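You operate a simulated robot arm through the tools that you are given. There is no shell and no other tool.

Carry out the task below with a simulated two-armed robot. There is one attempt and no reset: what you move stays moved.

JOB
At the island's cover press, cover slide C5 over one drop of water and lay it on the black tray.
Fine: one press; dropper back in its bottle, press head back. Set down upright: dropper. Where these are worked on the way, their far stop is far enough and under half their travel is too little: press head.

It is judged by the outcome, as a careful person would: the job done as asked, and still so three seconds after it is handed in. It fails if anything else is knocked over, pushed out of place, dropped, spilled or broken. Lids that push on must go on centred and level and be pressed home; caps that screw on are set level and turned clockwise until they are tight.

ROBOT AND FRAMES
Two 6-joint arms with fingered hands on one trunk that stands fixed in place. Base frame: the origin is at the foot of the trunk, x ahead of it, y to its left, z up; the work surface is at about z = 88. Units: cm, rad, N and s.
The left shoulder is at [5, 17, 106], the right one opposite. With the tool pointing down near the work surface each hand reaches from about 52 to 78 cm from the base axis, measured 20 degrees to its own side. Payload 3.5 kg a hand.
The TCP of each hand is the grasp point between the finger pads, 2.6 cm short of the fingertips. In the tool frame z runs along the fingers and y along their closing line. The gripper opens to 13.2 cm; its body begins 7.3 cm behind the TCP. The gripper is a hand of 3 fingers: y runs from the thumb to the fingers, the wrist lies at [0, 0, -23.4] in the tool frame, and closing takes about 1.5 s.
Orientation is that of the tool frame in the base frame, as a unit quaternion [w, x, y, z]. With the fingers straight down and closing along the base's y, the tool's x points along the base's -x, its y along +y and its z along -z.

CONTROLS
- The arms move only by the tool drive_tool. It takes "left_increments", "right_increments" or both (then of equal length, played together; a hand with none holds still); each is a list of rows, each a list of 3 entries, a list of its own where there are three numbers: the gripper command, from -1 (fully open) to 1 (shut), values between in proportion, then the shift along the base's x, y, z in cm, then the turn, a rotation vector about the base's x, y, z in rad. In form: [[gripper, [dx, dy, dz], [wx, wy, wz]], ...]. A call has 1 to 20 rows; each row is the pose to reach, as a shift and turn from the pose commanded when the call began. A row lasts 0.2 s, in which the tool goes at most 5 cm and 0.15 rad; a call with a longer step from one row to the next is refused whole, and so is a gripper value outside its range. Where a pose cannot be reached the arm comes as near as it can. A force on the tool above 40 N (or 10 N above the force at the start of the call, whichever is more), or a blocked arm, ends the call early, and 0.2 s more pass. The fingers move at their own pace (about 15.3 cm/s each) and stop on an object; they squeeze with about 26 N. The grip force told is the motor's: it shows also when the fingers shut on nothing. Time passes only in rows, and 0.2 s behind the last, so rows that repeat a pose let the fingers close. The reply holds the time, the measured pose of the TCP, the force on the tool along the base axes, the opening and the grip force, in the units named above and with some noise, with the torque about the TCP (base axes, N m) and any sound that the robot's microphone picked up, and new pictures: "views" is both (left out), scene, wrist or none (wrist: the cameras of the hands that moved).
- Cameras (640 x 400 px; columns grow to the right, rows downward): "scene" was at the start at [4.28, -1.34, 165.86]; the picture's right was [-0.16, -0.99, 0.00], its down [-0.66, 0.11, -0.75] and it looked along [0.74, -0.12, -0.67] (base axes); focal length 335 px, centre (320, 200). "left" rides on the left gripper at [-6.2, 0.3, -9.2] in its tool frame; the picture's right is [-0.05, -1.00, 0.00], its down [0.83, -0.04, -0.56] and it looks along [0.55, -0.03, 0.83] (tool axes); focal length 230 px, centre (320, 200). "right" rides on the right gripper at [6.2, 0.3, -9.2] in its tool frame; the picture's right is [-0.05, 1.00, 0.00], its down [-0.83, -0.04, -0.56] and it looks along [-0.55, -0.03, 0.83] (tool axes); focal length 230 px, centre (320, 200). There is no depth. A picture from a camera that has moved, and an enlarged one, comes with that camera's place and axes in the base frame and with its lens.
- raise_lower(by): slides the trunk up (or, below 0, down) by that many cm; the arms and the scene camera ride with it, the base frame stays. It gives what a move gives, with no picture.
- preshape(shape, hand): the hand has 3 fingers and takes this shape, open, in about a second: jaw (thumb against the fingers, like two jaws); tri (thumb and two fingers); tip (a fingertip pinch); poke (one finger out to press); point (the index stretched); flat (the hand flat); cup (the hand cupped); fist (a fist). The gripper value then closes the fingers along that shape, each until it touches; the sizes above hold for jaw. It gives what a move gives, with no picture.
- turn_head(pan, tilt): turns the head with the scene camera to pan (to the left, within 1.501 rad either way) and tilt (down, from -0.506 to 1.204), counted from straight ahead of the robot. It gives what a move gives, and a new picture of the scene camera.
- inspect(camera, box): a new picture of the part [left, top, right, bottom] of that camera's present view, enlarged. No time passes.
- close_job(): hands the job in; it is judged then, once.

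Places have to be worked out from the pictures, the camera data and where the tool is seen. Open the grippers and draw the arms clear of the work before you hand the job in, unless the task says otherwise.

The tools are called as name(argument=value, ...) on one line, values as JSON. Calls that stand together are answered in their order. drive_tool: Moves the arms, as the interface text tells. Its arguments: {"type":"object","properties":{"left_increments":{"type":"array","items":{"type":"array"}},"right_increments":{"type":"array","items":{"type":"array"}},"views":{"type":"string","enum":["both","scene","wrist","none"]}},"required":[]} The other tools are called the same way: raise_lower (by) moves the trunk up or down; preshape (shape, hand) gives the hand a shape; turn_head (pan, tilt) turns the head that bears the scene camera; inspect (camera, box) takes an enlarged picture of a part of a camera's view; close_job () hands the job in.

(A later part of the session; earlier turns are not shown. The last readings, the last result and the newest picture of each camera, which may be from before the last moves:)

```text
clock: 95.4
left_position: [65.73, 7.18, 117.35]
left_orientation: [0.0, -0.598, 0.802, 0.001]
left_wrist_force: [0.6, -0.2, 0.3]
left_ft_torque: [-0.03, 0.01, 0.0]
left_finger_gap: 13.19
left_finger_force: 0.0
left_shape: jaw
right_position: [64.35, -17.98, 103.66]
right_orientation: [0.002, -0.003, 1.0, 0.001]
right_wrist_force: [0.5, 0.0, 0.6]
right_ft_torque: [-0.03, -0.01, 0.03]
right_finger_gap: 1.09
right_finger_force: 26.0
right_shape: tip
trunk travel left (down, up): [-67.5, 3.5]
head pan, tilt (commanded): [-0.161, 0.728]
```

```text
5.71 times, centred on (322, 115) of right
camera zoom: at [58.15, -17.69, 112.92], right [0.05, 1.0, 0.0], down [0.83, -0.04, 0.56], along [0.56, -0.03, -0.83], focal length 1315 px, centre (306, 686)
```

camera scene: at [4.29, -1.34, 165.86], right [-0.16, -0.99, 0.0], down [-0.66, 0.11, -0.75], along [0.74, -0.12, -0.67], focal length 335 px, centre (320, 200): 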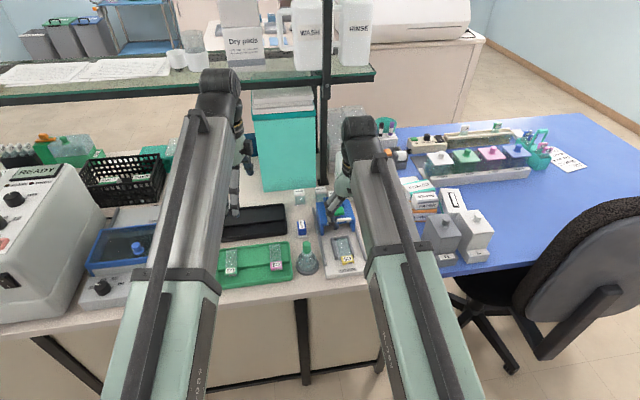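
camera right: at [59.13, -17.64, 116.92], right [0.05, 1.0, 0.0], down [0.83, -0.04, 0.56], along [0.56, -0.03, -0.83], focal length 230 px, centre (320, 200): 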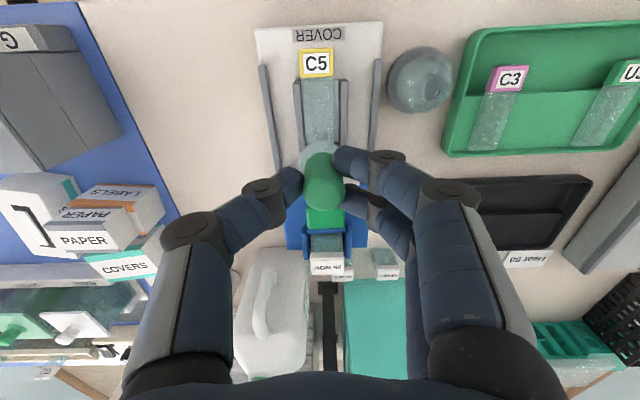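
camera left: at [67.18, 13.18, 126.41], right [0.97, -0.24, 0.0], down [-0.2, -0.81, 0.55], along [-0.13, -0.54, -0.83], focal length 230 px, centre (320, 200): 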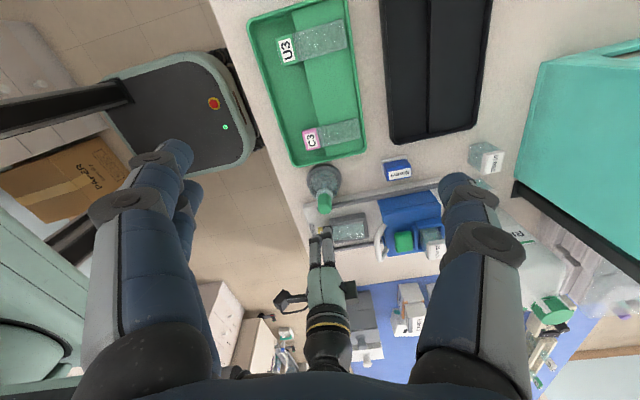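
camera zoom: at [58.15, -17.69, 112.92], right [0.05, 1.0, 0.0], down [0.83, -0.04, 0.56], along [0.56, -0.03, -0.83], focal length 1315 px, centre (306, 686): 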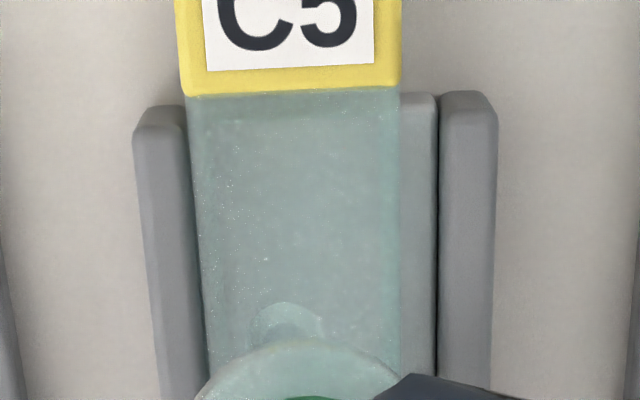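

No drop even now. I ease the bulb here over the slide, then move the dropper up and aside to inspect the glass closely for any hard-to-see drop.

drive_tool(right_increments=[[0.8, [0, 0, 0], [0, 0, 0]], [0.77, [0, 0, 0], [0, 0, 0]], [0.765, [0, 0, 0.5], [0, 0, 0]], [0.765, [0, 0, 1.4], [0, 0, 0]], [0.765, [0, 0.2, 2.4], [0, 0, 0]], [0.765, [0, 0.8, 3.4], [0, 0, 0]], [0.765, [0, 1.8, 4.2], [0, 0, 0]], [0.765, [0, 2.8, 4.6], [0, 0, 0]], [0.765, [0, 3.6, 4.6], [0, 0, 0]], [0.765, [0, 4, 4.6], [0, 0, 0]], [0.765, [0, 4, 4.6], [0, 0, 0]]], views="none")

inspect(camera="right", box=[230, 60, 330, 160])

inspect(camera="left", box=[322, 212, 360, 240])

inspect(camera="scene", box=[325, 225, 360, 262])

```text
clock: 97.8
left_position: [65.78, 7.26, 117.32]
left_orientation: [0.002, -0.598, 0.802, 0.002]
left_wrist_force: [-0.3, 0.0, 0.6]
left_ft_torque: [0.01, 0.02, -0.02]
left_finger_gap: 13.22
left_finger_force: 0.2
left_shape: jaw
right_position: [64.46, -13.87, 108.36]
right_orientation: [0.003, -0.004, 1.0, 0.0]
right_wrist_force: [-0.6, -0.5, -0.3]
right_ft_torque: [-0.01, -0.02, 0.0]
right_finger_gap: 1.54
right_finger_force: 0.0
right_shape: tip
trunk travel left (down, up): [-67.5, 3.5]
head pan, tilt (commanded): [-0.161, 0.728]
```

```text
4.00 times, centred on (280, 110) of right
camera zoom: at [58.18, -13.64, 117.54], right [0.05, 1.0, 0.0], down [0.83, -0.04, 0.56], along [0.56, -0.03, -0.83], focal length 920 px, centre (480, 560)
```

zoom: 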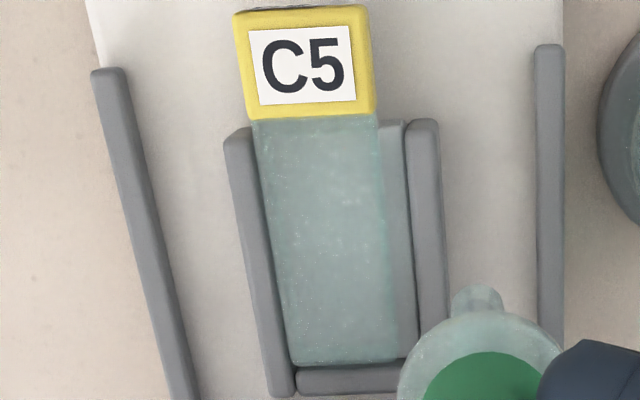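

```text
14.29 times, centred on (341, 226) of left
camera zoom: at [67.18, 13.21, 126.41], right [0.97, -0.24, 0.0], down [-0.2, -0.81, 0.55], along [-0.13, -0.54, -0.83], focal length 3287 px, centre (20, -171)
```

zoom: 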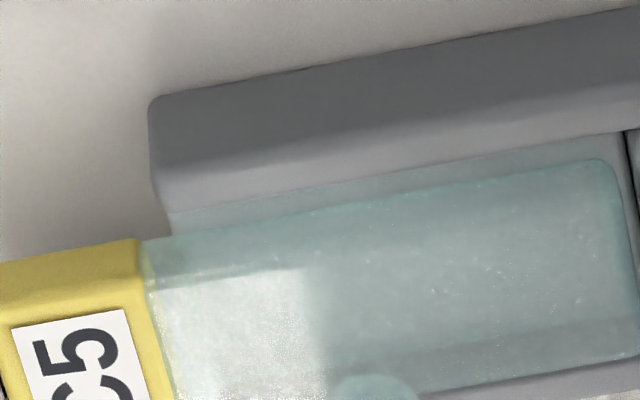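

```text
10.81 times, centred on (342, 244) of scene
camera zoom: at [4.28, -1.34, 165.86], right [-0.16, -0.99, 0.0], down [-0.66, 0.11, -0.75], along [0.74, -0.12, -0.67], focal length 3621 px, centre (77, -270)
```

zoom: 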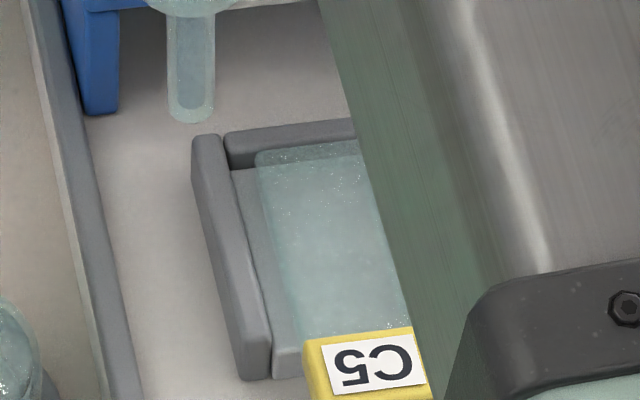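

The glass is still clean, so the bulb simply wasn't squeezed enough for a drop. I return over the glass centre, a little lower this time, and then squeeze with the full command.

drive_tool(right_increments=[[0.76, [0, -0.5, 0], [0, 0, 0]], [0.76, [0, -1.5, 0], [0, 0, 0]], [0.76, [0, -2.6, -0.4], [0, 0, 0]], [0.76, [0, -3.5, -1.2], [0, 0, 0]], [0.76, [0, -4, -2.1], [0, 0, 0]], [0.76, [0, -4, -3.0], [0, 0, 0]], [0.76, [0, -4, -3.9], [0, 0, 0]], [0.76, [0, -4, -4.8], [0, 0, 0]], [0.76, [0, -4, -5.3], [0, 0, 0]], [0.76, [0, -4, -5.3], [0, 0, 0]]], views="none")

inspect(camera="scene", box=[315, 205, 365, 265])

inspect(camera="left", box=[315, 205, 365, 245])

inspect(camera="right", box=[240, 60, 400, 230])

```text
clock: 100.0
left_position: [65.79, 7.23, 117.35]
left_orientation: [0.0, -0.598, 0.802, 0.002]
left_wrist_force: [-0.3, 0.4, -1.2]
left_ft_torque: [0.01, -0.03, -0.01]
left_finger_gap: 13.19
left_finger_force: 0.1
left_shape: jaw
right_position: [64.42, -18.08, 102.97]
right_orientation: [0.002, -0.003, 1.0, 0.0]
right_wrist_force: [-0.4, -0.2, 0.1]
right_ft_torque: [0.02, -0.01, -0.01]
right_finger_gap: 1.51
right_finger_force: 0.1
right_shape: tip
trunk travel left (down, up): [-67.5, 3.5]
head pan, tilt (commanded): [-0.161, 0.728]
```

```text
6.67 times, centred on (340, 235) of scene
camera zoom: at [4.28, -1.34, 165.86], right [-0.16, -0.99, 0.0], down [-0.66, 0.11, -0.75], along [0.74, -0.12, -0.67], focal length 2233 px, centre (187, -33)
```

zoom: 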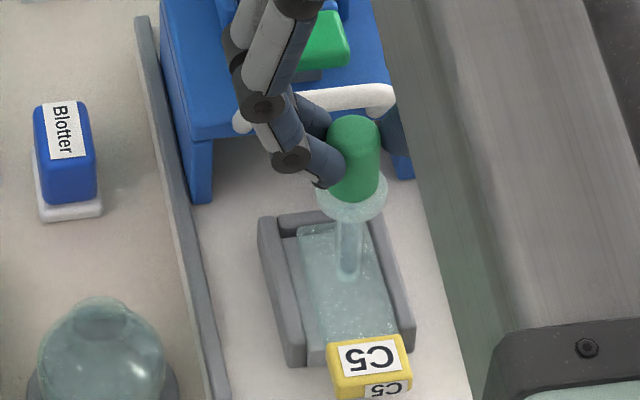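

```text
10.00 times, centred on (340, 225) of left
camera zoom: at [67.18, 13.21, 126.41], right [0.97, -0.24, 0.0], down [-0.2, -0.81, 0.55], along [-0.13, -0.54, -0.83], focal length 2301 px, centre (120, -50)
```

zoom: 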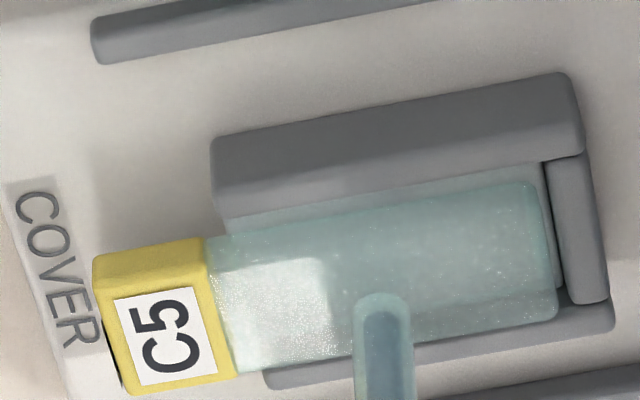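

```text
2.35 times, centred on (320, 145) of right
camera zoom: at [58.2, -17.69, 112.21], right [0.05, 1.0, 0.0], down [0.83, -0.04, 0.56], along [0.56, -0.03, -0.83], focal length 541 px, centre (320, 329)
```

zoom: 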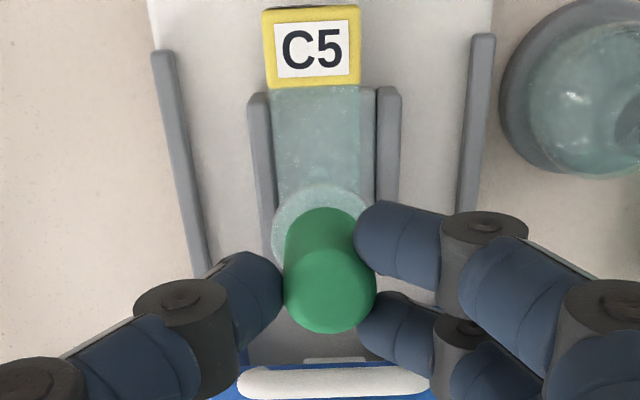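

Tip at (64.8, -18.1, 92.5), 1 cm above the glass. Now one squeeze with the full command.

drive_tool(right_increments=[[0.88, [0, 0, 0], [0, 0, 0]], [1.0, [0, 0, 0], [0, 0, 0]], [1.0, [0, 0, 0], [0, 0, 0]]], views="none")

inspect(camera="scene", box=[325, 218, 360, 255])

inspect(camera="left", box=[325, 215, 355, 245])

inspect(camera="right", box=[270, 80, 370, 230])

```text
clock: 100.8
left_position: [65.68, 7.31, 117.24]
left_orientation: [0.001, -0.597, 0.802, 0.002]
left_wrist_force: [0.4, 0.3, 0.0]
left_ft_torque: [-0.04, 0.0, -0.01]
left_finger_gap: 13.2
left_finger_force: 0.1
left_shape: jaw
right_position: [64.34, -18.04, 103.06]
right_orientation: [0.002, -0.004, 1.0, 0.0]
right_wrist_force: [-1.4, 0.3, 0.0]
right_ft_torque: [0.02, -0.03, -0.06]
right_finger_gap: 1.2
right_finger_force: 26.5
right_shape: tip
trunk travel left (down, up): [-67.5, 3.5]
head pan, tilt (commanded): [-0.161, 0.728]
```

```text
10.81 times, centred on (342, 236) of scene
camera zoom: at [4.28, -1.34, 165.86], right [-0.16, -0.99, 0.0], down [-0.66, 0.11, -0.75], along [0.74, -0.12, -0.67], focal length 3621 px, centre (77, -195)
```

zoom: 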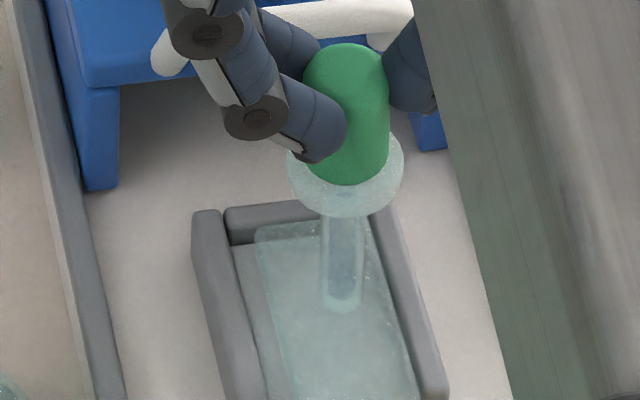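

```text
13.33 times, centred on (340, 230) of left
camera zoom: at [67.18, 13.21, 126.41], right [0.97, -0.24, 0.0], down [-0.2, -0.81, 0.55], along [-0.13, -0.54, -0.83], focal length 3068 px, centre (53, -200)
```

zoom: 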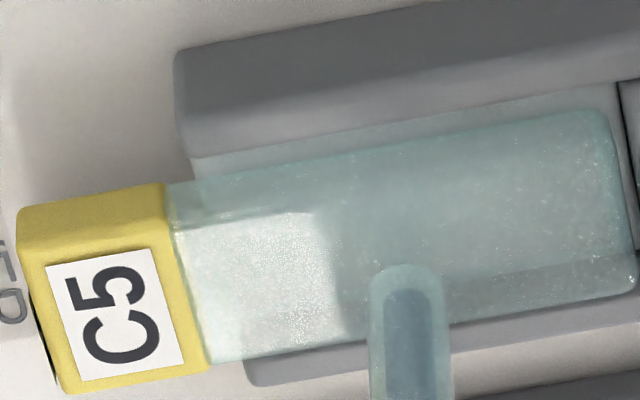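

```text
2.67 times, centred on (320, 155) of right
camera zoom: at [58.2, -17.69, 112.22], right [0.05, 1.0, 0.0], down [0.83, -0.04, 0.56], along [0.56, -0.03, -0.83], focal length 614 px, centre (320, 320)
```

zoom: 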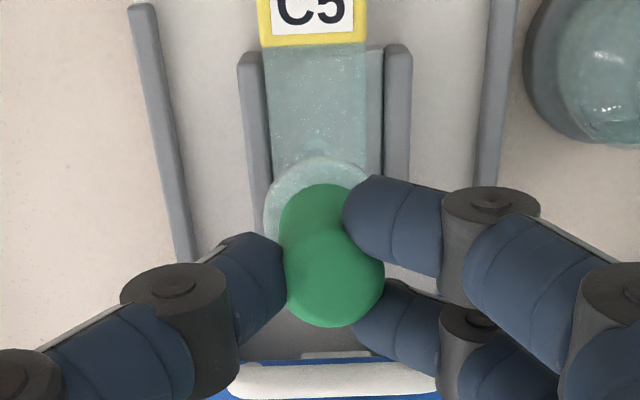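

Still nothing with full command. Before trying more, I look at the bottle itself (water level) and at the pipette to understand whether it is actually filled.

inspect(camera="scene", box=[288, 235, 328, 278])

inspect(camera="left", box=[300, 155, 350, 205])

inspect(camera="right", box=[380, 60, 460, 140])

inspect(camera="left", box=[325, 225, 355, 255])

```text
9.30 times, centred on (308, 256) of scene
camera zoom: at [4.28, -1.34, 165.86], right [-0.16, -0.99, 0.0], down [-0.66, 0.11, -0.75], along [0.74, -0.12, -0.67], focal length 3116 px, centre (432, -326)
```

zoom: 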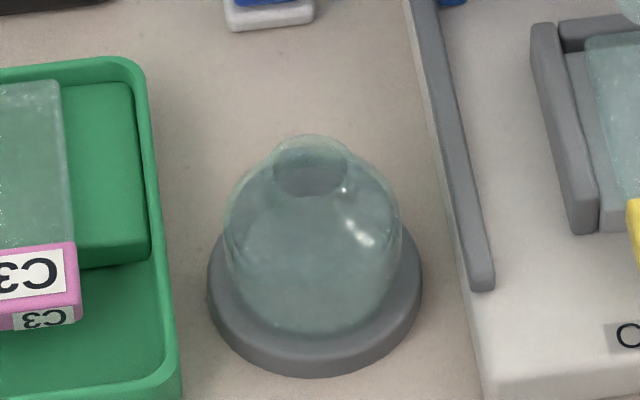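

```text
8.00 times, centred on (325, 180) of left
camera zoom: at [67.18, 13.21, 126.41], right [0.97, -0.24, 0.0], down [-0.2, -0.81, 0.55], along [-0.13, -0.54, -0.83], focal length 1841 px, centre (280, 360)
```

zoom: 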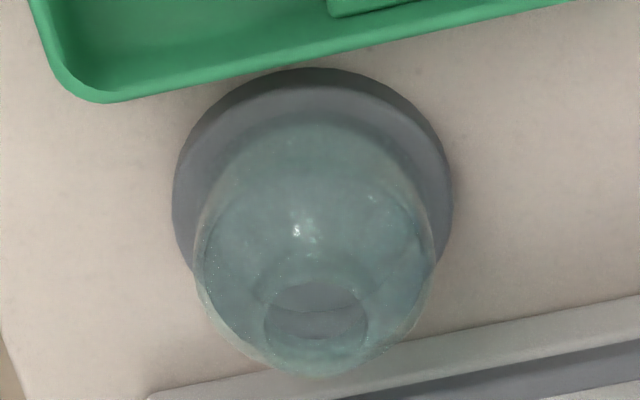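

```text
5.00 times, centred on (420, 100) of right
camera zoom: at [58.2, -17.69, 112.22], right [0.05, 1.0, 0.0], down [0.83, -0.04, 0.56], along [0.56, -0.03, -0.83], focal length 1150 px, centre (-180, 700)
```

zoom: 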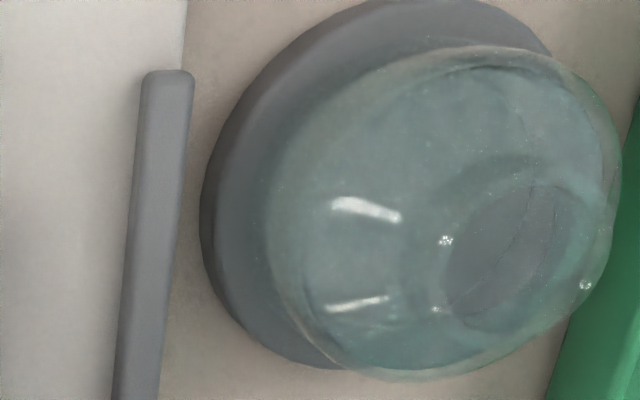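

```text
13.33 times, centred on (340, 240) of left
camera zoom: at [67.18, 13.21, 126.41], right [0.97, -0.24, 0.0], down [-0.2, -0.81, 0.55], along [-0.13, -0.54, -0.83], focal length 3068 px, centre (53, -333)
```

zoom: 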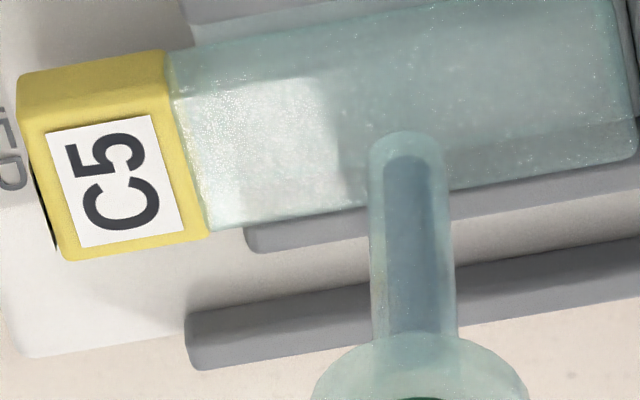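

The pipette does hold a water column, so the squeeze just isn't being made properly: the two fingers straddle the bulb so it is never relaxed while held. I take it back over the bottle and will regrip with the hand offset in x so the thumb directly opposes one finger.

drive_tool(right_increments=[[0.82, [0, 0, 0], [0, 0, 0]], [0.78, [0, 0, 0], [0, 0, 0]], [0.78, [0, 0, 0.6], [0, 0, 0]], [0.78, [0, 0, 1.6], [0, 0, 0]], [0.78, [0, 0, 2.8], [0, 0, 0]], [0.78, [0, 0, 4.0], [0, 0, 0]], [0.78, [0, 0.2, 5.0], [0, 0, 0]], [0.78, [-0.1, 1.0, 5.4], [0, 0, 0]], [0.78, [-0.3, 2.4, 5.4], [0, 0, 0]], [0.78, [-0.7, 4.0, 5.4], [0, 0, 0]], [0.78, [-1.0, 5.6, 5.4], [0, 0, 0]], [0.78, [-1.4, 7.2, 5.4], [0, 0, 0]], [0.78, [-1.7, 8.8, 5.4], [0, 0, 0]], [0.78, [-2.0, 10.1, 5.4], [0, 0, 0]], [0.78, [-2.1, 10.8, 5.4], [0, 0, 0]], [0.78, [-2.1, 10.9, 5.4], [0, 0, 0]], [0.78, [-2.1, 10.9, 5.4], [0, 0, 0]]], views="none")

inspect(camera="right", box=[240, 80, 400, 230])

inspect(camera="scene", box=[270, 200, 350, 280])

inspect(camera="left", box=[290, 160, 370, 240])

```text
clock: 104.4
left_position: [65.81, 7.31, 117.17]
left_orientation: [0.0, -0.598, 0.802, 0.003]
left_wrist_force: [0.7, 0.1, -0.3]
left_ft_torque: [0.0, 0.01, -0.01]
left_finger_gap: 13.18
left_finger_force: 0.1
left_shape: jaw
right_position: [62.36, -7.04, 108.48]
right_orientation: [0.003, -0.004, 1.0, 0.0]
right_wrist_force: [-0.1, -0.3, -0.3]
right_ft_torque: [0.01, -0.01, 0.01]
right_finger_gap: 1.49
right_finger_force: 0.0
right_shape: tip
trunk travel left (down, up): [-67.5, 3.5]
head pan, tilt (commanded): [-0.161, 0.728]
```

```text
2.67 times, centred on (320, 155) of right
camera zoom: at [56.09, -6.73, 117.63], right [0.05, 1.0, 0.0], down [0.83, -0.04, 0.56], along [0.56, -0.03, -0.83], focal length 614 px, centre (320, 320)
```

zoom: 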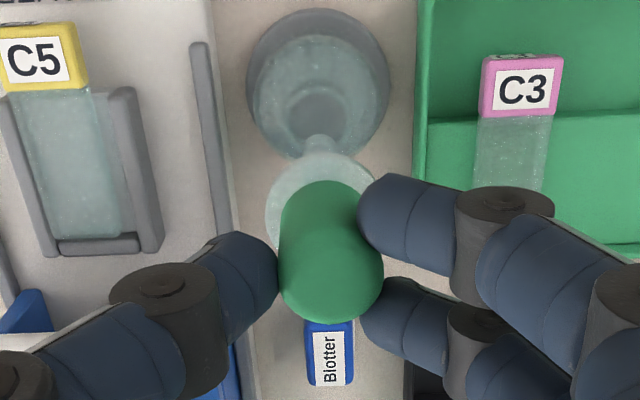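

```text
5.00 times, centred on (310, 240) of scene
camera zoom: at [4.28, -1.33, 165.86], right [-0.16, -0.99, 0.0], down [-0.66, 0.11, -0.75], along [0.74, -0.12, -0.67], focal length 1675 px, centre (370, 0)
```

zoom: 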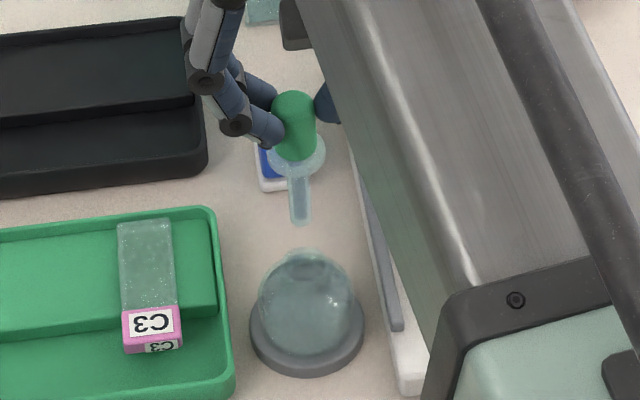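

```text
5.00 times, centred on (330, 200) of left
camera zoom: at [67.18, 13.22, 126.41], right [0.97, -0.24, 0.0], down [-0.2, -0.81, 0.55], along [-0.13, -0.54, -0.83], focal length 1150 px, centre (270, 200)
```

zoom: 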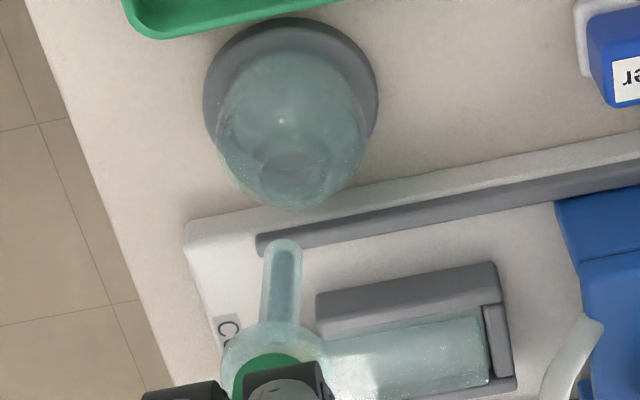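

The tip is aligned with the bottle mouth. I lower the dropper back to its seat and open the fingers.

drive_tool(right_increments=[[0.78, [0.05, -0.05, -0.8], [0, 0, 0]], [0.78, [0.1, -0.05, -1.8], [0, 0, 0]], [0.78, [0.1, -0.05, -2.8], [0, 0, 0]], [0.78, [0.1, -0.05, -3.8], [0, 0, 0]], [0.78, [0.1, -0.05, -4.8], [0, 0, 0]], [0.78, [0.1, -0.05, -5.8], [0, 0, 0]], [0.78, [0.1, -0.05, -6.8], [0, 0, 0]], [0.78, [0.1, -0.05, -7.7], [0, 0, 0]], [0.78, [0.1, -0.05, -8.5], [0, 0, 0]], [0.78, [0.1, -0.05, -9.1], [0, 0, 0]], [0.78, [0.1, -0.05, -9.3], [0, 0, 0]], [0.78, [0.1, -0.05, -9.3], [0, 0, 0]]], views="none")

inspect(camera="scene", box=[270, 210, 350, 280])

drive_tool(right_increments=[[0.72, [0, 0, 0], [0, 0, 0]], [0.6, [0, 0, 0], [0, 0, 0]], [0.45, [0, 0, 0], [0, 0, 0]], [0.45, [0, 0, 0], [0, 0, 0]]], views="none")

inspect(camera="right", box=[240, 100, 400, 230])

inspect(camera="scene", box=[270, 210, 350, 280])

```text
clock: 107.0
left_position: [65.77, 7.26, 117.23]
left_orientation: [0.001, -0.597, 0.802, 0.002]
left_wrist_force: [-0.1, 0.0, -0.1]
left_ft_torque: [0.0, 0.0, -0.05]
left_finger_gap: 13.18
left_finger_force: 0.1
left_shape: jaw
right_position: [62.37, -7.11, 99.36]
right_orientation: [0.003, -0.003, 1.0, 0.0]
right_wrist_force: [0.0, 0.0, 2.6]
right_ft_torque: [0.01, -0.02, -0.03]
right_finger_gap: 1.48
right_finger_force: 0.0
right_shape: tip
trunk travel left (down, up): [-67.5, 3.5]
head pan, tilt (commanded): [-0.161, 0.728]
```

```text
5.71 times, centred on (310, 245) of scene
camera zoom: at [4.27, -1.34, 165.86], right [-0.16, -0.99, 0.0], down [-0.66, 0.11, -0.75], along [0.74, -0.12, -0.67], focal length 1914 px, centre (377, -57)
```

zoom: 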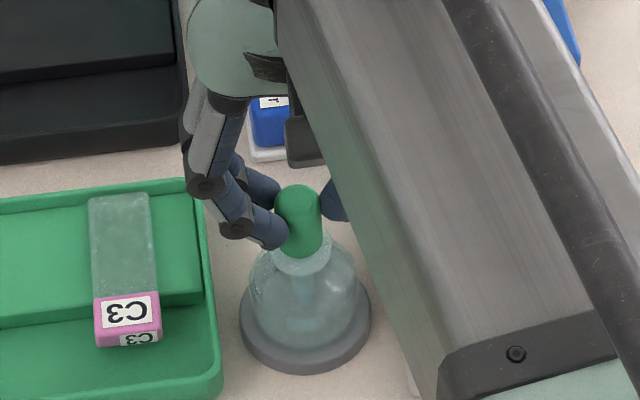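

```text
clock: 108.0
left_position: [65.78, 7.36, 117.28]
left_orientation: [0.002, -0.598, 0.802, 0.002]
left_wrist_force: [-0.1, 0.2, 0.3]
left_ft_torque: [0.01, 0.0, -0.01]
left_finger_gap: 13.17
left_finger_force: 0.1
left_shape: jaw
right_position: [62.38, -7.27, 99.21]
right_orientation: [0.002, -0.003, 1.0, 0.0]
right_wrist_force: [0.4, 0.3, 0.4]
right_ft_torque: [0.0, 0.02, -0.04]
right_finger_gap: 3.61
right_finger_force: 0.0
right_shape: tip
trunk travel left (down, up): [-67.5, 3.5]
head pan, tilt (commanded): [-0.161, 0.728]
```

```text
3.08 times, centred on (320, 165) of right
camera zoom: at [56.16, -6.84, 108.33], right [0.05, 1.0, 0.0], down [0.83, -0.04, 0.56], along [0.56, -0.03, -0.83], focal length 708 px, centre (320, 308)
```

zoom: 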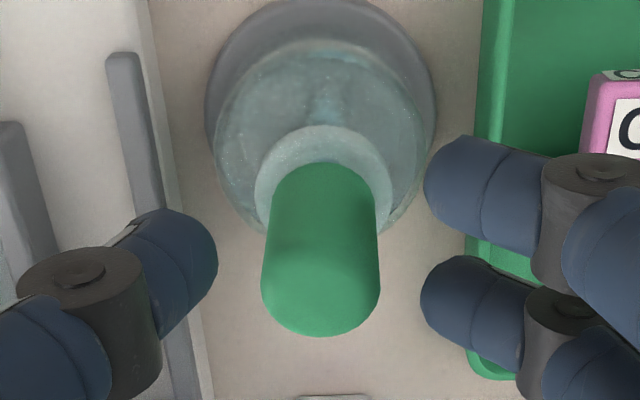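

```text
5.71 times, centred on (310, 245) of scene
camera zoom: at [4.28, -1.34, 165.86], right [-0.16, -0.99, 0.0], down [-0.66, 0.11, -0.75], along [0.74, -0.12, -0.67], focal length 1914 px, centre (377, -57)
```

zoom: 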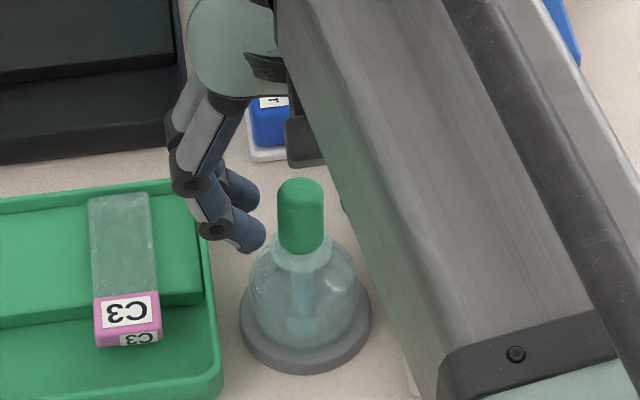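

The dropper is safely seated. The hand is now 0.5 cm to -x of the bulb axis, which is just the offset I want; I adjust slightly and close in small steps to check a direct thumb-to-finger pinch.

drive_tool(right_increments=[[0.5, [-0.05, 0.02, -0.2], [0, 0, 0]], [0.6, [-0.05, 0.02, -0.25], [0, 0, 0]], [0.66, [-0.05, 0.02, -0.25], [0, 0, 0]], [0.69, [-0.05, 0.02, -0.25], [0, 0, 0]], [0.69, [-0.05, 0.02, -0.25], [0, 0, 0]]], views="none")

inspect(camera="right", box=[240, 100, 400, 230])

drive_tool(right_increments=[[0.71, [0, 0, 0], [0, 0, 0]], [0.73, [0, 0, 0], [0, 0, 0]], [0.73, [0, 0, 0], [0, 0, 0]]], views="none")

inspect(camera="right", box=[240, 100, 400, 230])

```text
clock: 109.2
left_position: [65.67, 7.22, 117.22]
left_orientation: [0.001, -0.597, 0.802, 0.002]
left_wrist_force: [0.4, -0.4, -0.4]
left_ft_torque: [0.01, 0.0, 0.02]
left_finger_gap: 13.19
left_finger_force: 0.1
left_shape: jaw
right_position: [62.38, -7.12, 98.96]
right_orientation: [0.002, -0.004, 1.0, 0.0]
right_wrist_force: [0.1, 0.0, 0.1]
right_ft_torque: [0.0, -0.01, 0.02]
right_finger_gap: 2.11
right_finger_force: 0.0
right_shape: tip
trunk travel left (down, up): [-67.5, 3.5]
head pan, tilt (commanded): [-0.161, 0.728]
```

```text
3.08 times, centred on (320, 165) of right
camera zoom: at [56.14, -6.83, 108.07], right [0.05, 1.0, 0.0], down [0.83, -0.04, 0.56], along [0.56, -0.03, -0.83], focal length 708 px, centre (320, 308)
```

zoom: 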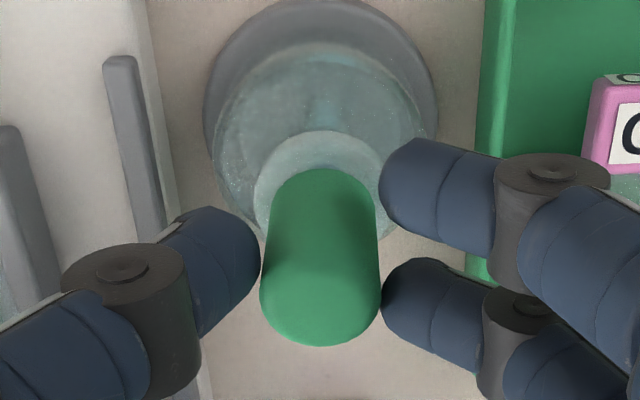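

```text
clock: 110.0
left_position: [65.86, 7.24, 117.31]
left_orientation: [0.001, -0.597, 0.802, 0.001]
left_wrist_force: [-0.2, 0.0, 0.4]
left_ft_torque: [-0.01, 0.0, 0.01]
left_finger_gap: 13.17
left_finger_force: 0.1
left_shape: jaw
right_position: [62.31, -7.23, 98.87]
right_orientation: [0.001, -0.004, 1.0, 0.0]
right_wrist_force: [-0.3, -0.3, -0.1]
right_ft_torque: [-0.03, 0.02, 0.01]
right_finger_gap: 1.85
right_finger_force: 0.1
right_shape: tip
trunk travel left (down, up): [-67.5, 3.5]
head pan, tilt (commanded): [-0.161, 0.728]
```

```text
3.08 times, centred on (320, 165) of right
camera zoom: at [56.13, -6.83, 108.07], right [0.05, 1.0, 0.0], down [0.83, -0.04, 0.56], along [0.56, -0.03, -0.83], focal length 708 px, centre (320, 308)
```

zoom: 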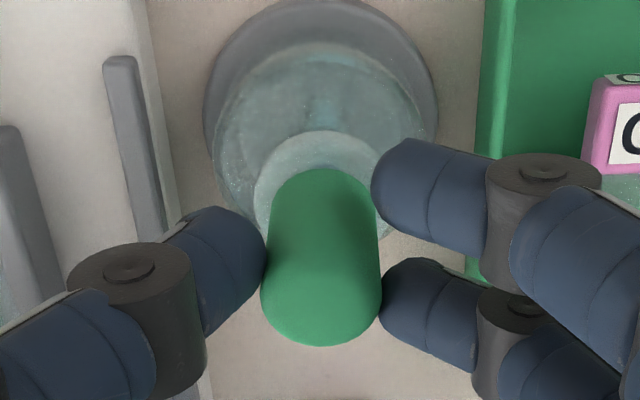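

Thumb and far finger now meet the bulb directly. I close a touch more and read the response, still inside the bottle.

drive_tool(right_increments=[[0.75, [0, 0, 0], [0, 0, 0]], [0.75, [0, 0, 0], [0, 0, 0]]], views="none")

inspect(camera="right", box=[240, 100, 400, 230])

drive_tool(right_increments=[[0.8, [0, 0, 0], [0, 0, 0]], [0.85, [0, 0, 0], [0, 0, 0]], [0.85, [0, 0, 0], [0, 0, 0]]], views="none")

inspect(camera="right", box=[240, 100, 400, 230])

```text
clock: 110.6
left_position: [65.76, 7.36, 117.23]
left_orientation: [0.002, -0.598, 0.802, 0.003]
left_wrist_force: [0.8, -0.5, -0.8]
left_ft_torque: [-0.03, 0.0, 0.0]
left_finger_gap: 13.16
left_finger_force: 0.1
left_shape: jaw
right_position: [62.42, -7.18, 98.87]
right_orientation: [0.002, -0.003, 1.0, 0.0]
right_wrist_force: [0.8, -0.1, 0.1]
right_ft_torque: [0.01, -0.01, -0.04]
right_finger_gap: 1.74
right_finger_force: 0.0
right_shape: tip
trunk travel left (down, up): [-67.5, 3.5]
head pan, tilt (commanded): [-0.161, 0.728]
```

```text
3.08 times, centred on (320, 165) of right
camera zoom: at [56.13, -6.83, 108.07], right [0.05, 1.0, 0.0], down [0.83, -0.04, 0.56], along [0.56, -0.03, -0.83], focal length 708 px, centre (320, 308)
```

zoom: 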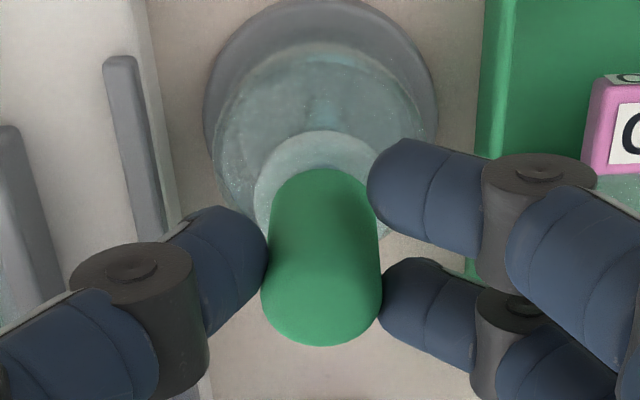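

```text
clock: 111.4
left_position: [65.78, 7.21, 117.24]
left_orientation: [0.001, -0.597, 0.802, 0.002]
left_wrist_force: [-0.2, -0.3, -0.4]
left_ft_torque: [0.02, -0.01, -0.02]
left_finger_gap: 13.18
left_finger_force: 0.0
left_shape: jaw
right_position: [62.35, -7.19, 98.93]
right_orientation: [0.002, -0.003, 1.0, 0.0]
right_wrist_force: [-0.4, -0.6, 2.1]
right_ft_torque: [-0.02, -0.02, -0.02]
right_finger_gap: 1.15
right_finger_force: 0.1
right_shape: tip
trunk travel left (down, up): [-67.5, 3.5]
head pan, tilt (commanded): [-0.161, 0.728]
```

```text
3.08 times, centred on (320, 165) of right
camera zoom: at [56.13, -6.83, 108.09], right [0.05, 1.0, 0.0], down [0.83, -0.04, 0.56], along [0.56, -0.03, -0.83], focal length 708 px, centre (320, 308)
```

zoom: 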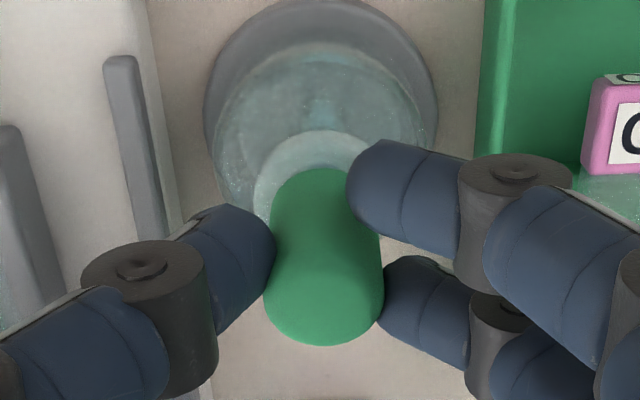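

The far finger and thumb are stopped on the bulb while the near finger keeps moving in. I continue closing inside the bottle to see how the bulb is squeezed in this arrangement.

drive_tool(right_increments=[[0.9, [0, 0, 0], [0, 0, 0]], [0.95, [0, 0, 0], [0, 0, 0]], [0.95, [0, 0, 0], [0, 0, 0]]], views="none")

inspect(camera="right", box=[240, 100, 400, 230])

inspect(camera="scene", box=[280, 215, 340, 275])

```text
clock: 112.2
left_position: [65.73, 7.24, 117.24]
left_orientation: [0.001, -0.598, 0.801, 0.002]
left_wrist_force: [0.1, -0.2, -1.4]
left_ft_torque: [0.0, 0.04, -0.01]
left_finger_gap: 13.19
left_finger_force: 0.1
left_shape: jaw
right_position: [62.39, -7.09, 98.77]
right_orientation: [0.002, -0.003, 1.0, 0.0]
right_wrist_force: [0.0, 0.3, -0.6]
right_ft_torque: [-0.03, -0.03, 0.0]
right_finger_gap: 0.5
right_finger_force: 26.3
right_shape: tip
trunk travel left (down, up): [-67.5, 3.5]
head pan, tilt (commanded): [-0.161, 0.728]
```

```text
3.08 times, centred on (320, 165) of right
camera zoom: at [56.13, -6.83, 108.06], right [0.05, 1.0, 0.0], down [0.83, -0.04, 0.56], along [0.56, -0.03, -0.83], focal length 708 px, centre (320, 308)
```

zoom: 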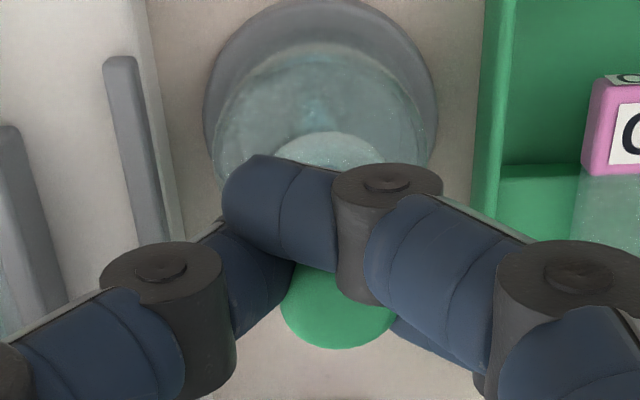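

```text
6.67 times, centred on (310, 245) of scene
camera zoom: at [4.28, -1.34, 165.86], right [-0.16, -0.99, 0.0], down [-0.66, 0.11, -0.75], along [0.74, -0.12, -0.67], focal length 2233 px, centre (387, -100)
```

zoom: 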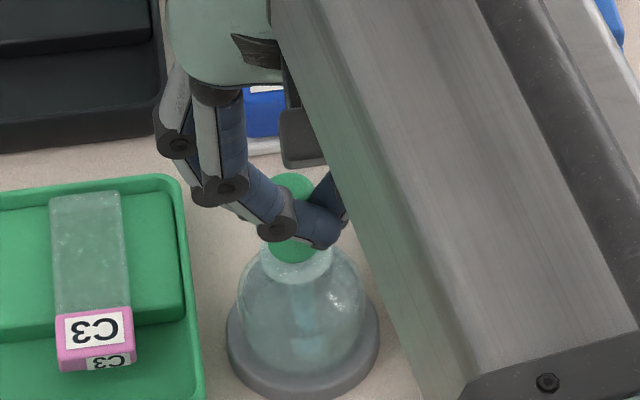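

In this arrangement the thumb and far finger squeeze the bulb directly while the near finger passes in front. I release fully in the bottle to refill, then try lifting with a light thumb–finger pinch.

drive_tool(right_increments=[[0.88, [0, 0, 0], [0, 0, 0]], [0.8, [0, 0, 0], [0, 0, 0]], [0.7, [0, 0, 0], [0, 0, 0]], [0.58, [0, 0, 0], [0, 0, 0]], [0.5, [0, 0, 0], [0, 0, 0]], [0.5, [0, 0, 0], [0, 0, 0]]], views="none")

inspect(camera="right", box=[240, 100, 400, 230])

drive_tool(right_increments=[[0.65, [0, 0, 0], [0, 0, 0]], [0.72, [0, 0, 0], [0, 0, 0]], [0.76, [0, 0, 0], [0, 0, 0]], [0.78, [0, 0, 0], [0, 0, 0]], [0.78, [0, 0, 0.4], [0, 0, 0]], [0.78, [0, 0, 1.0], [0, 0, 0]], [0.78, [0, 0, 1.5], [0, 0, 0]], [0.78, [0, 0, 1.5], [0, 0, 0]]], views="none")

inspect(camera="right", box=[240, 100, 400, 230])

inspect(camera="scene", box=[280, 215, 340, 275])

```text
clock: 113.6
left_position: [65.66, 7.25, 117.39]
left_orientation: [0.001, -0.597, 0.802, 0.002]
left_wrist_force: [-0.4, -0.4, 0.3]
left_ft_torque: [0.02, 0.02, 0.0]
left_finger_gap: 13.21
left_finger_force: 0.1
left_shape: jaw
right_position: [62.4, -7.21, 98.85]
right_orientation: [0.001, -0.004, 1.0, 0.0]
right_wrist_force: [-0.8, 0.7, 0.7]
right_ft_torque: [0.0, 0.0, 0.04]
right_finger_gap: 3.27
right_finger_force: 0.1
right_shape: tip
trunk travel left (down, up): [-67.5, 3.5]
head pan, tilt (commanded): [-0.161, 0.728]
```

```text
3.08 times, centred on (320, 165) of right
camera zoom: at [56.14, -6.83, 108.07], right [0.05, 1.0, 0.0], down [0.83, -0.04, 0.56], along [0.56, -0.03, -0.83], focal length 708 px, centre (320, 308)
```

zoom: 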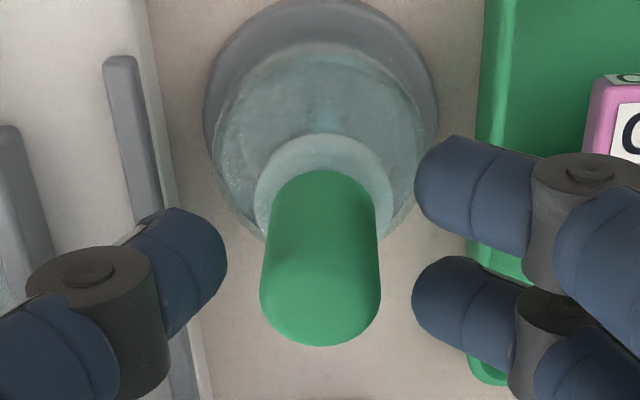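

```text
clock: 115.4
left_position: [65.78, 7.32, 117.16]
left_orientation: [0.0, -0.598, 0.802, 0.002]
left_wrist_force: [0.4, 0.6, 0.6]
left_ft_torque: [0.01, 0.01, -0.01]
left_finger_gap: 13.18
left_finger_force: 0.0
left_shape: jaw
right_position: [62.25, -7.07, 100.38]
right_orientation: [0.002, -0.004, 1.0, -0.001]
right_wrist_force: [-0.9, 0.1, 1.2]
right_ft_torque: [0.02, -0.01, 0.01]
right_finger_gap: 1.5
right_finger_force: 0.2
right_shape: tip
trunk travel left (down, up): [-67.5, 3.5]
head pan, tilt (commanded): [-0.161, 0.728]
```

```text
3.08 times, centred on (320, 165) of right
camera zoom: at [56.13, -6.8, 109.56], right [0.05, 1.0, 0.0], down [0.83, -0.04, 0.56], along [0.56, -0.03, -0.83], focal length 708 px, centre (320, 308)
```

zoom: 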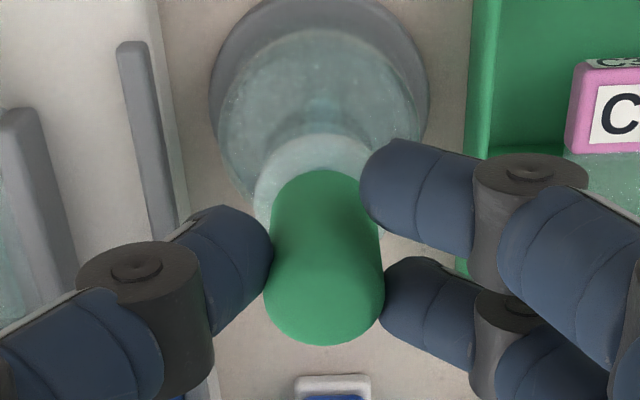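

```text
6.67 times, centred on (310, 245) of scene
camera zoom: at [4.28, -1.34, 165.86], right [-0.16, -0.99, 0.0], down [-0.66, 0.11, -0.75], along [0.74, -0.12, -0.67], focal length 2233 px, centre (387, -100)
```

zoom: 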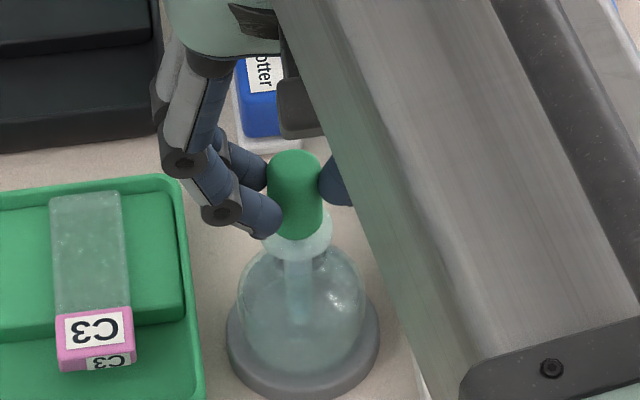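

The light thumb–finger pinch lifts the dropper with the bulb round. I raise it clear and carry it over the slide again.

drive_tool(right_increments=[[0.78, [0, 0, 0.5], [0, 0, 0]], [0.78, [0, 0, 1.2], [0, 0, 0]], [0.78, [0, 0, 2.0], [0, 0, 0]], [0.78, [0, 0, 2.8], [0, 0, 0]], [0.78, [0, 0, 3.6], [0, 0, 0]], [0.78, [0, 0, 4.4], [0, 0, 0]], [0.78, [0, 0, 5.2], [0, 0, 0]], [0.78, [0, 0, 6.0], [0, 0, 0]], [0.78, [0, 0, 6.8], [0, 0, 0]], [0.78, [0, 0, 7.5], [0, 0, 0]], [0.78, [0, 0, 8.0], [0, 0, 0]], [0.78, [0, 0, 8.0], [0, 0, 0]]], views="none")

inspect(camera="right", box=[240, 80, 400, 230])

inspect(camera="scene", box=[270, 200, 350, 280])

inspect(camera="left", box=[290, 160, 370, 240])

```text
clock: 118.0
left_position: [65.73, 7.25, 117.29]
left_orientation: [0.001, -0.597, 0.802, 0.002]
left_wrist_force: [-0.4, 0.5, 0.4]
left_ft_torque: [-0.03, -0.05, 0.0]
left_finger_gap: 13.22
left_finger_force: 0.1
left_shape: jaw
right_position: [62.33, -7.22, 108.38]
right_orientation: [0.001, -0.003, 1.0, 0.0]
right_wrist_force: [-0.7, -0.4, 0.4]
right_ft_torque: [-0.01, 0.0, -0.01]
right_finger_gap: 1.49
right_finger_force: 0.0
right_shape: tip
trunk travel left (down, up): [-67.5, 3.5]
head pan, tilt (commanded): [-0.161, 0.728]
```

```text
2.67 times, centred on (320, 155) of right
camera zoom: at [56.12, -6.81, 117.61], right [0.05, 1.0, 0.0], down [0.83, -0.04, 0.56], along [0.56, -0.03, -0.83], focal length 614 px, centre (320, 320)
```

zoom: 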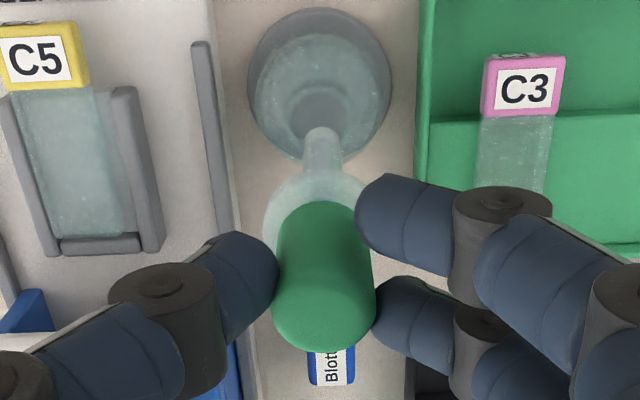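

```text
5.00 times, centred on (310, 240) of scene
camera zoom: at [4.28, -1.34, 165.86], right [-0.16, -0.99, 0.0], down [-0.66, 0.11, -0.75], along [0.74, -0.12, -0.67], focal length 1675 px, centre (370, 0)
```

zoom: 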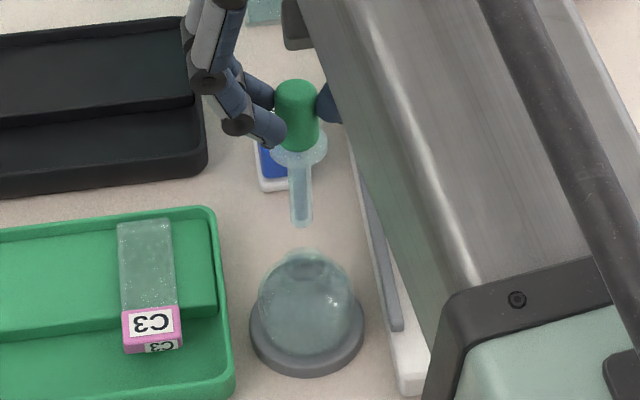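

```text
5.00 times, centred on (330, 200) of left
camera zoom: at [67.18, 13.21, 126.41], right [0.97, -0.24, 0.0], down [-0.2, -0.81, 0.55], along [-0.13, -0.54, -0.83], focal length 1150 px, centre (270, 200)
```

zoom: 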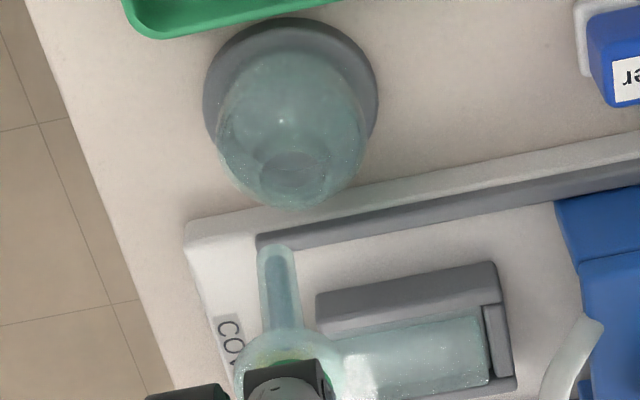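

Tip at about (62.0, -7.1, 98.4). I carry it over the slide centre.

drive_tool(right_increments=[[0.78, [0.1, -0.3, 0], [0, 0, 0]], [0.78, [0.3, -1.0, 0], [0, 0, 0]], [0.78, [0.6, -2.0, 0], [0, 0, 0]], [0.78, [0.9, -3.1, 0], [0, 0, 0]], [0.78, [1.2, -4.2, 0], [0, 0, 0]], [0.78, [1.5, -5.3, 0], [0, 0, 0]], [0.78, [1.8, -6.4, 0], [0, 0, 0]], [0.78, [2.1, -7.5, 0], [0, 0, 0]], [0.78, [2.4, -8.6, 0], [0, 0, 0]], [0.78, [2.7, -9.6, 0], [0, 0, 0]], [0.78, [2.9, -10.4, 0], [0, 0, 0]], [0.78, [3.05, -10.9, 0], [0, 0, 0]], [0.78, [3.1, -11.05, 0], [0, 0, 0]], [0.78, [3.1, -11.05, 0], [0, 0, 0]]], views="none")

inspect(camera="right", box=[240, 60, 400, 230])

inspect(camera="scene", box=[310, 190, 380, 270])

inspect(camera="left", box=[300, 190, 400, 280])

```text
clock: 121.0
left_position: [65.75, 7.44, 117.29]
left_orientation: [0.001, -0.597, 0.802, 0.003]
left_wrist_force: [0.0, 0.1, -0.2]
left_ft_torque: [-0.02, 0.03, -0.01]
left_finger_gap: 13.23
left_finger_force: 0.0
left_shape: jaw
right_position: [65.45, -18.16, 108.36]
right_orientation: [0.002, -0.003, 1.0, 0.0]
right_wrist_force: [0.2, -1.1, 1.0]
right_ft_torque: [0.02, -0.01, 0.02]
right_finger_gap: 1.47
right_finger_force: 0.0
right_shape: tip
trunk travel left (down, up): [-67.5, 3.5]
head pan, tilt (commanded): [-0.161, 0.728]
```

```text
2.35 times, centred on (320, 145) of right
camera zoom: at [59.24, -17.89, 117.56], right [0.05, 1.0, 0.0], down [0.83, -0.04, 0.56], along [0.56, -0.03, -0.83], focal length 541 px, centre (320, 329)
```

zoom: 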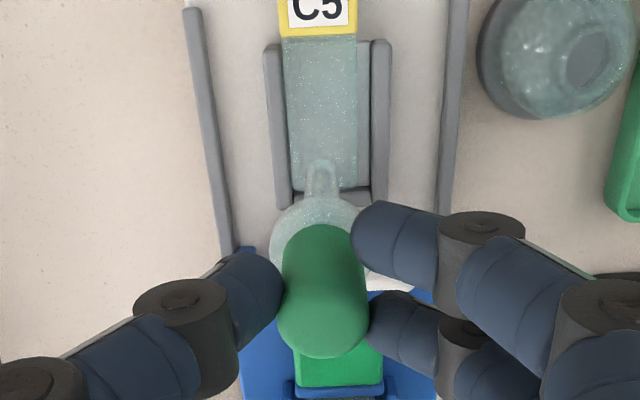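

```text
5.00 times, centred on (345, 230) of scene
camera zoom: at [4.28, -1.34, 165.86], right [-0.16, -0.99, 0.0], down [-0.66, 0.11, -0.75], along [0.74, -0.12, -0.67], focal length 1675 px, centre (195, 50)
```

zoom: 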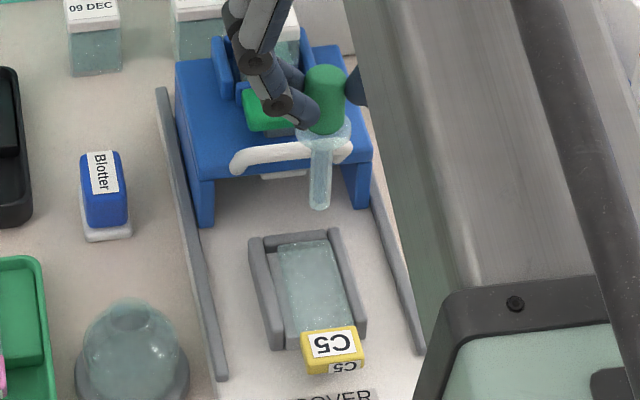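

```text
4.44 times, centred on (350, 235) of left
camera zoom: at [67.18, 13.21, 126.41], right [0.97, -0.24, 0.0], down [-0.2, -0.81, 0.55], along [-0.13, -0.54, -0.83], focal length 1022 px, centre (187, 44)
```

zoom: 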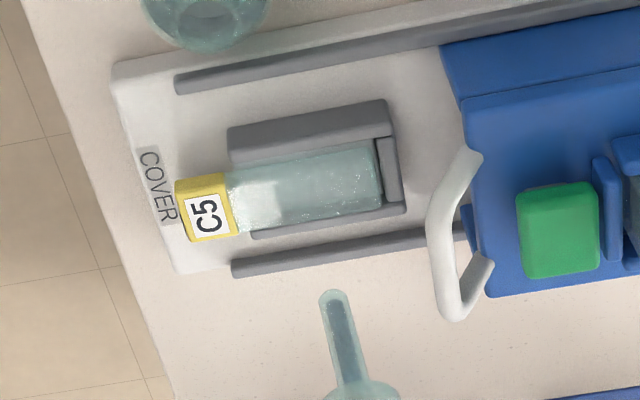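

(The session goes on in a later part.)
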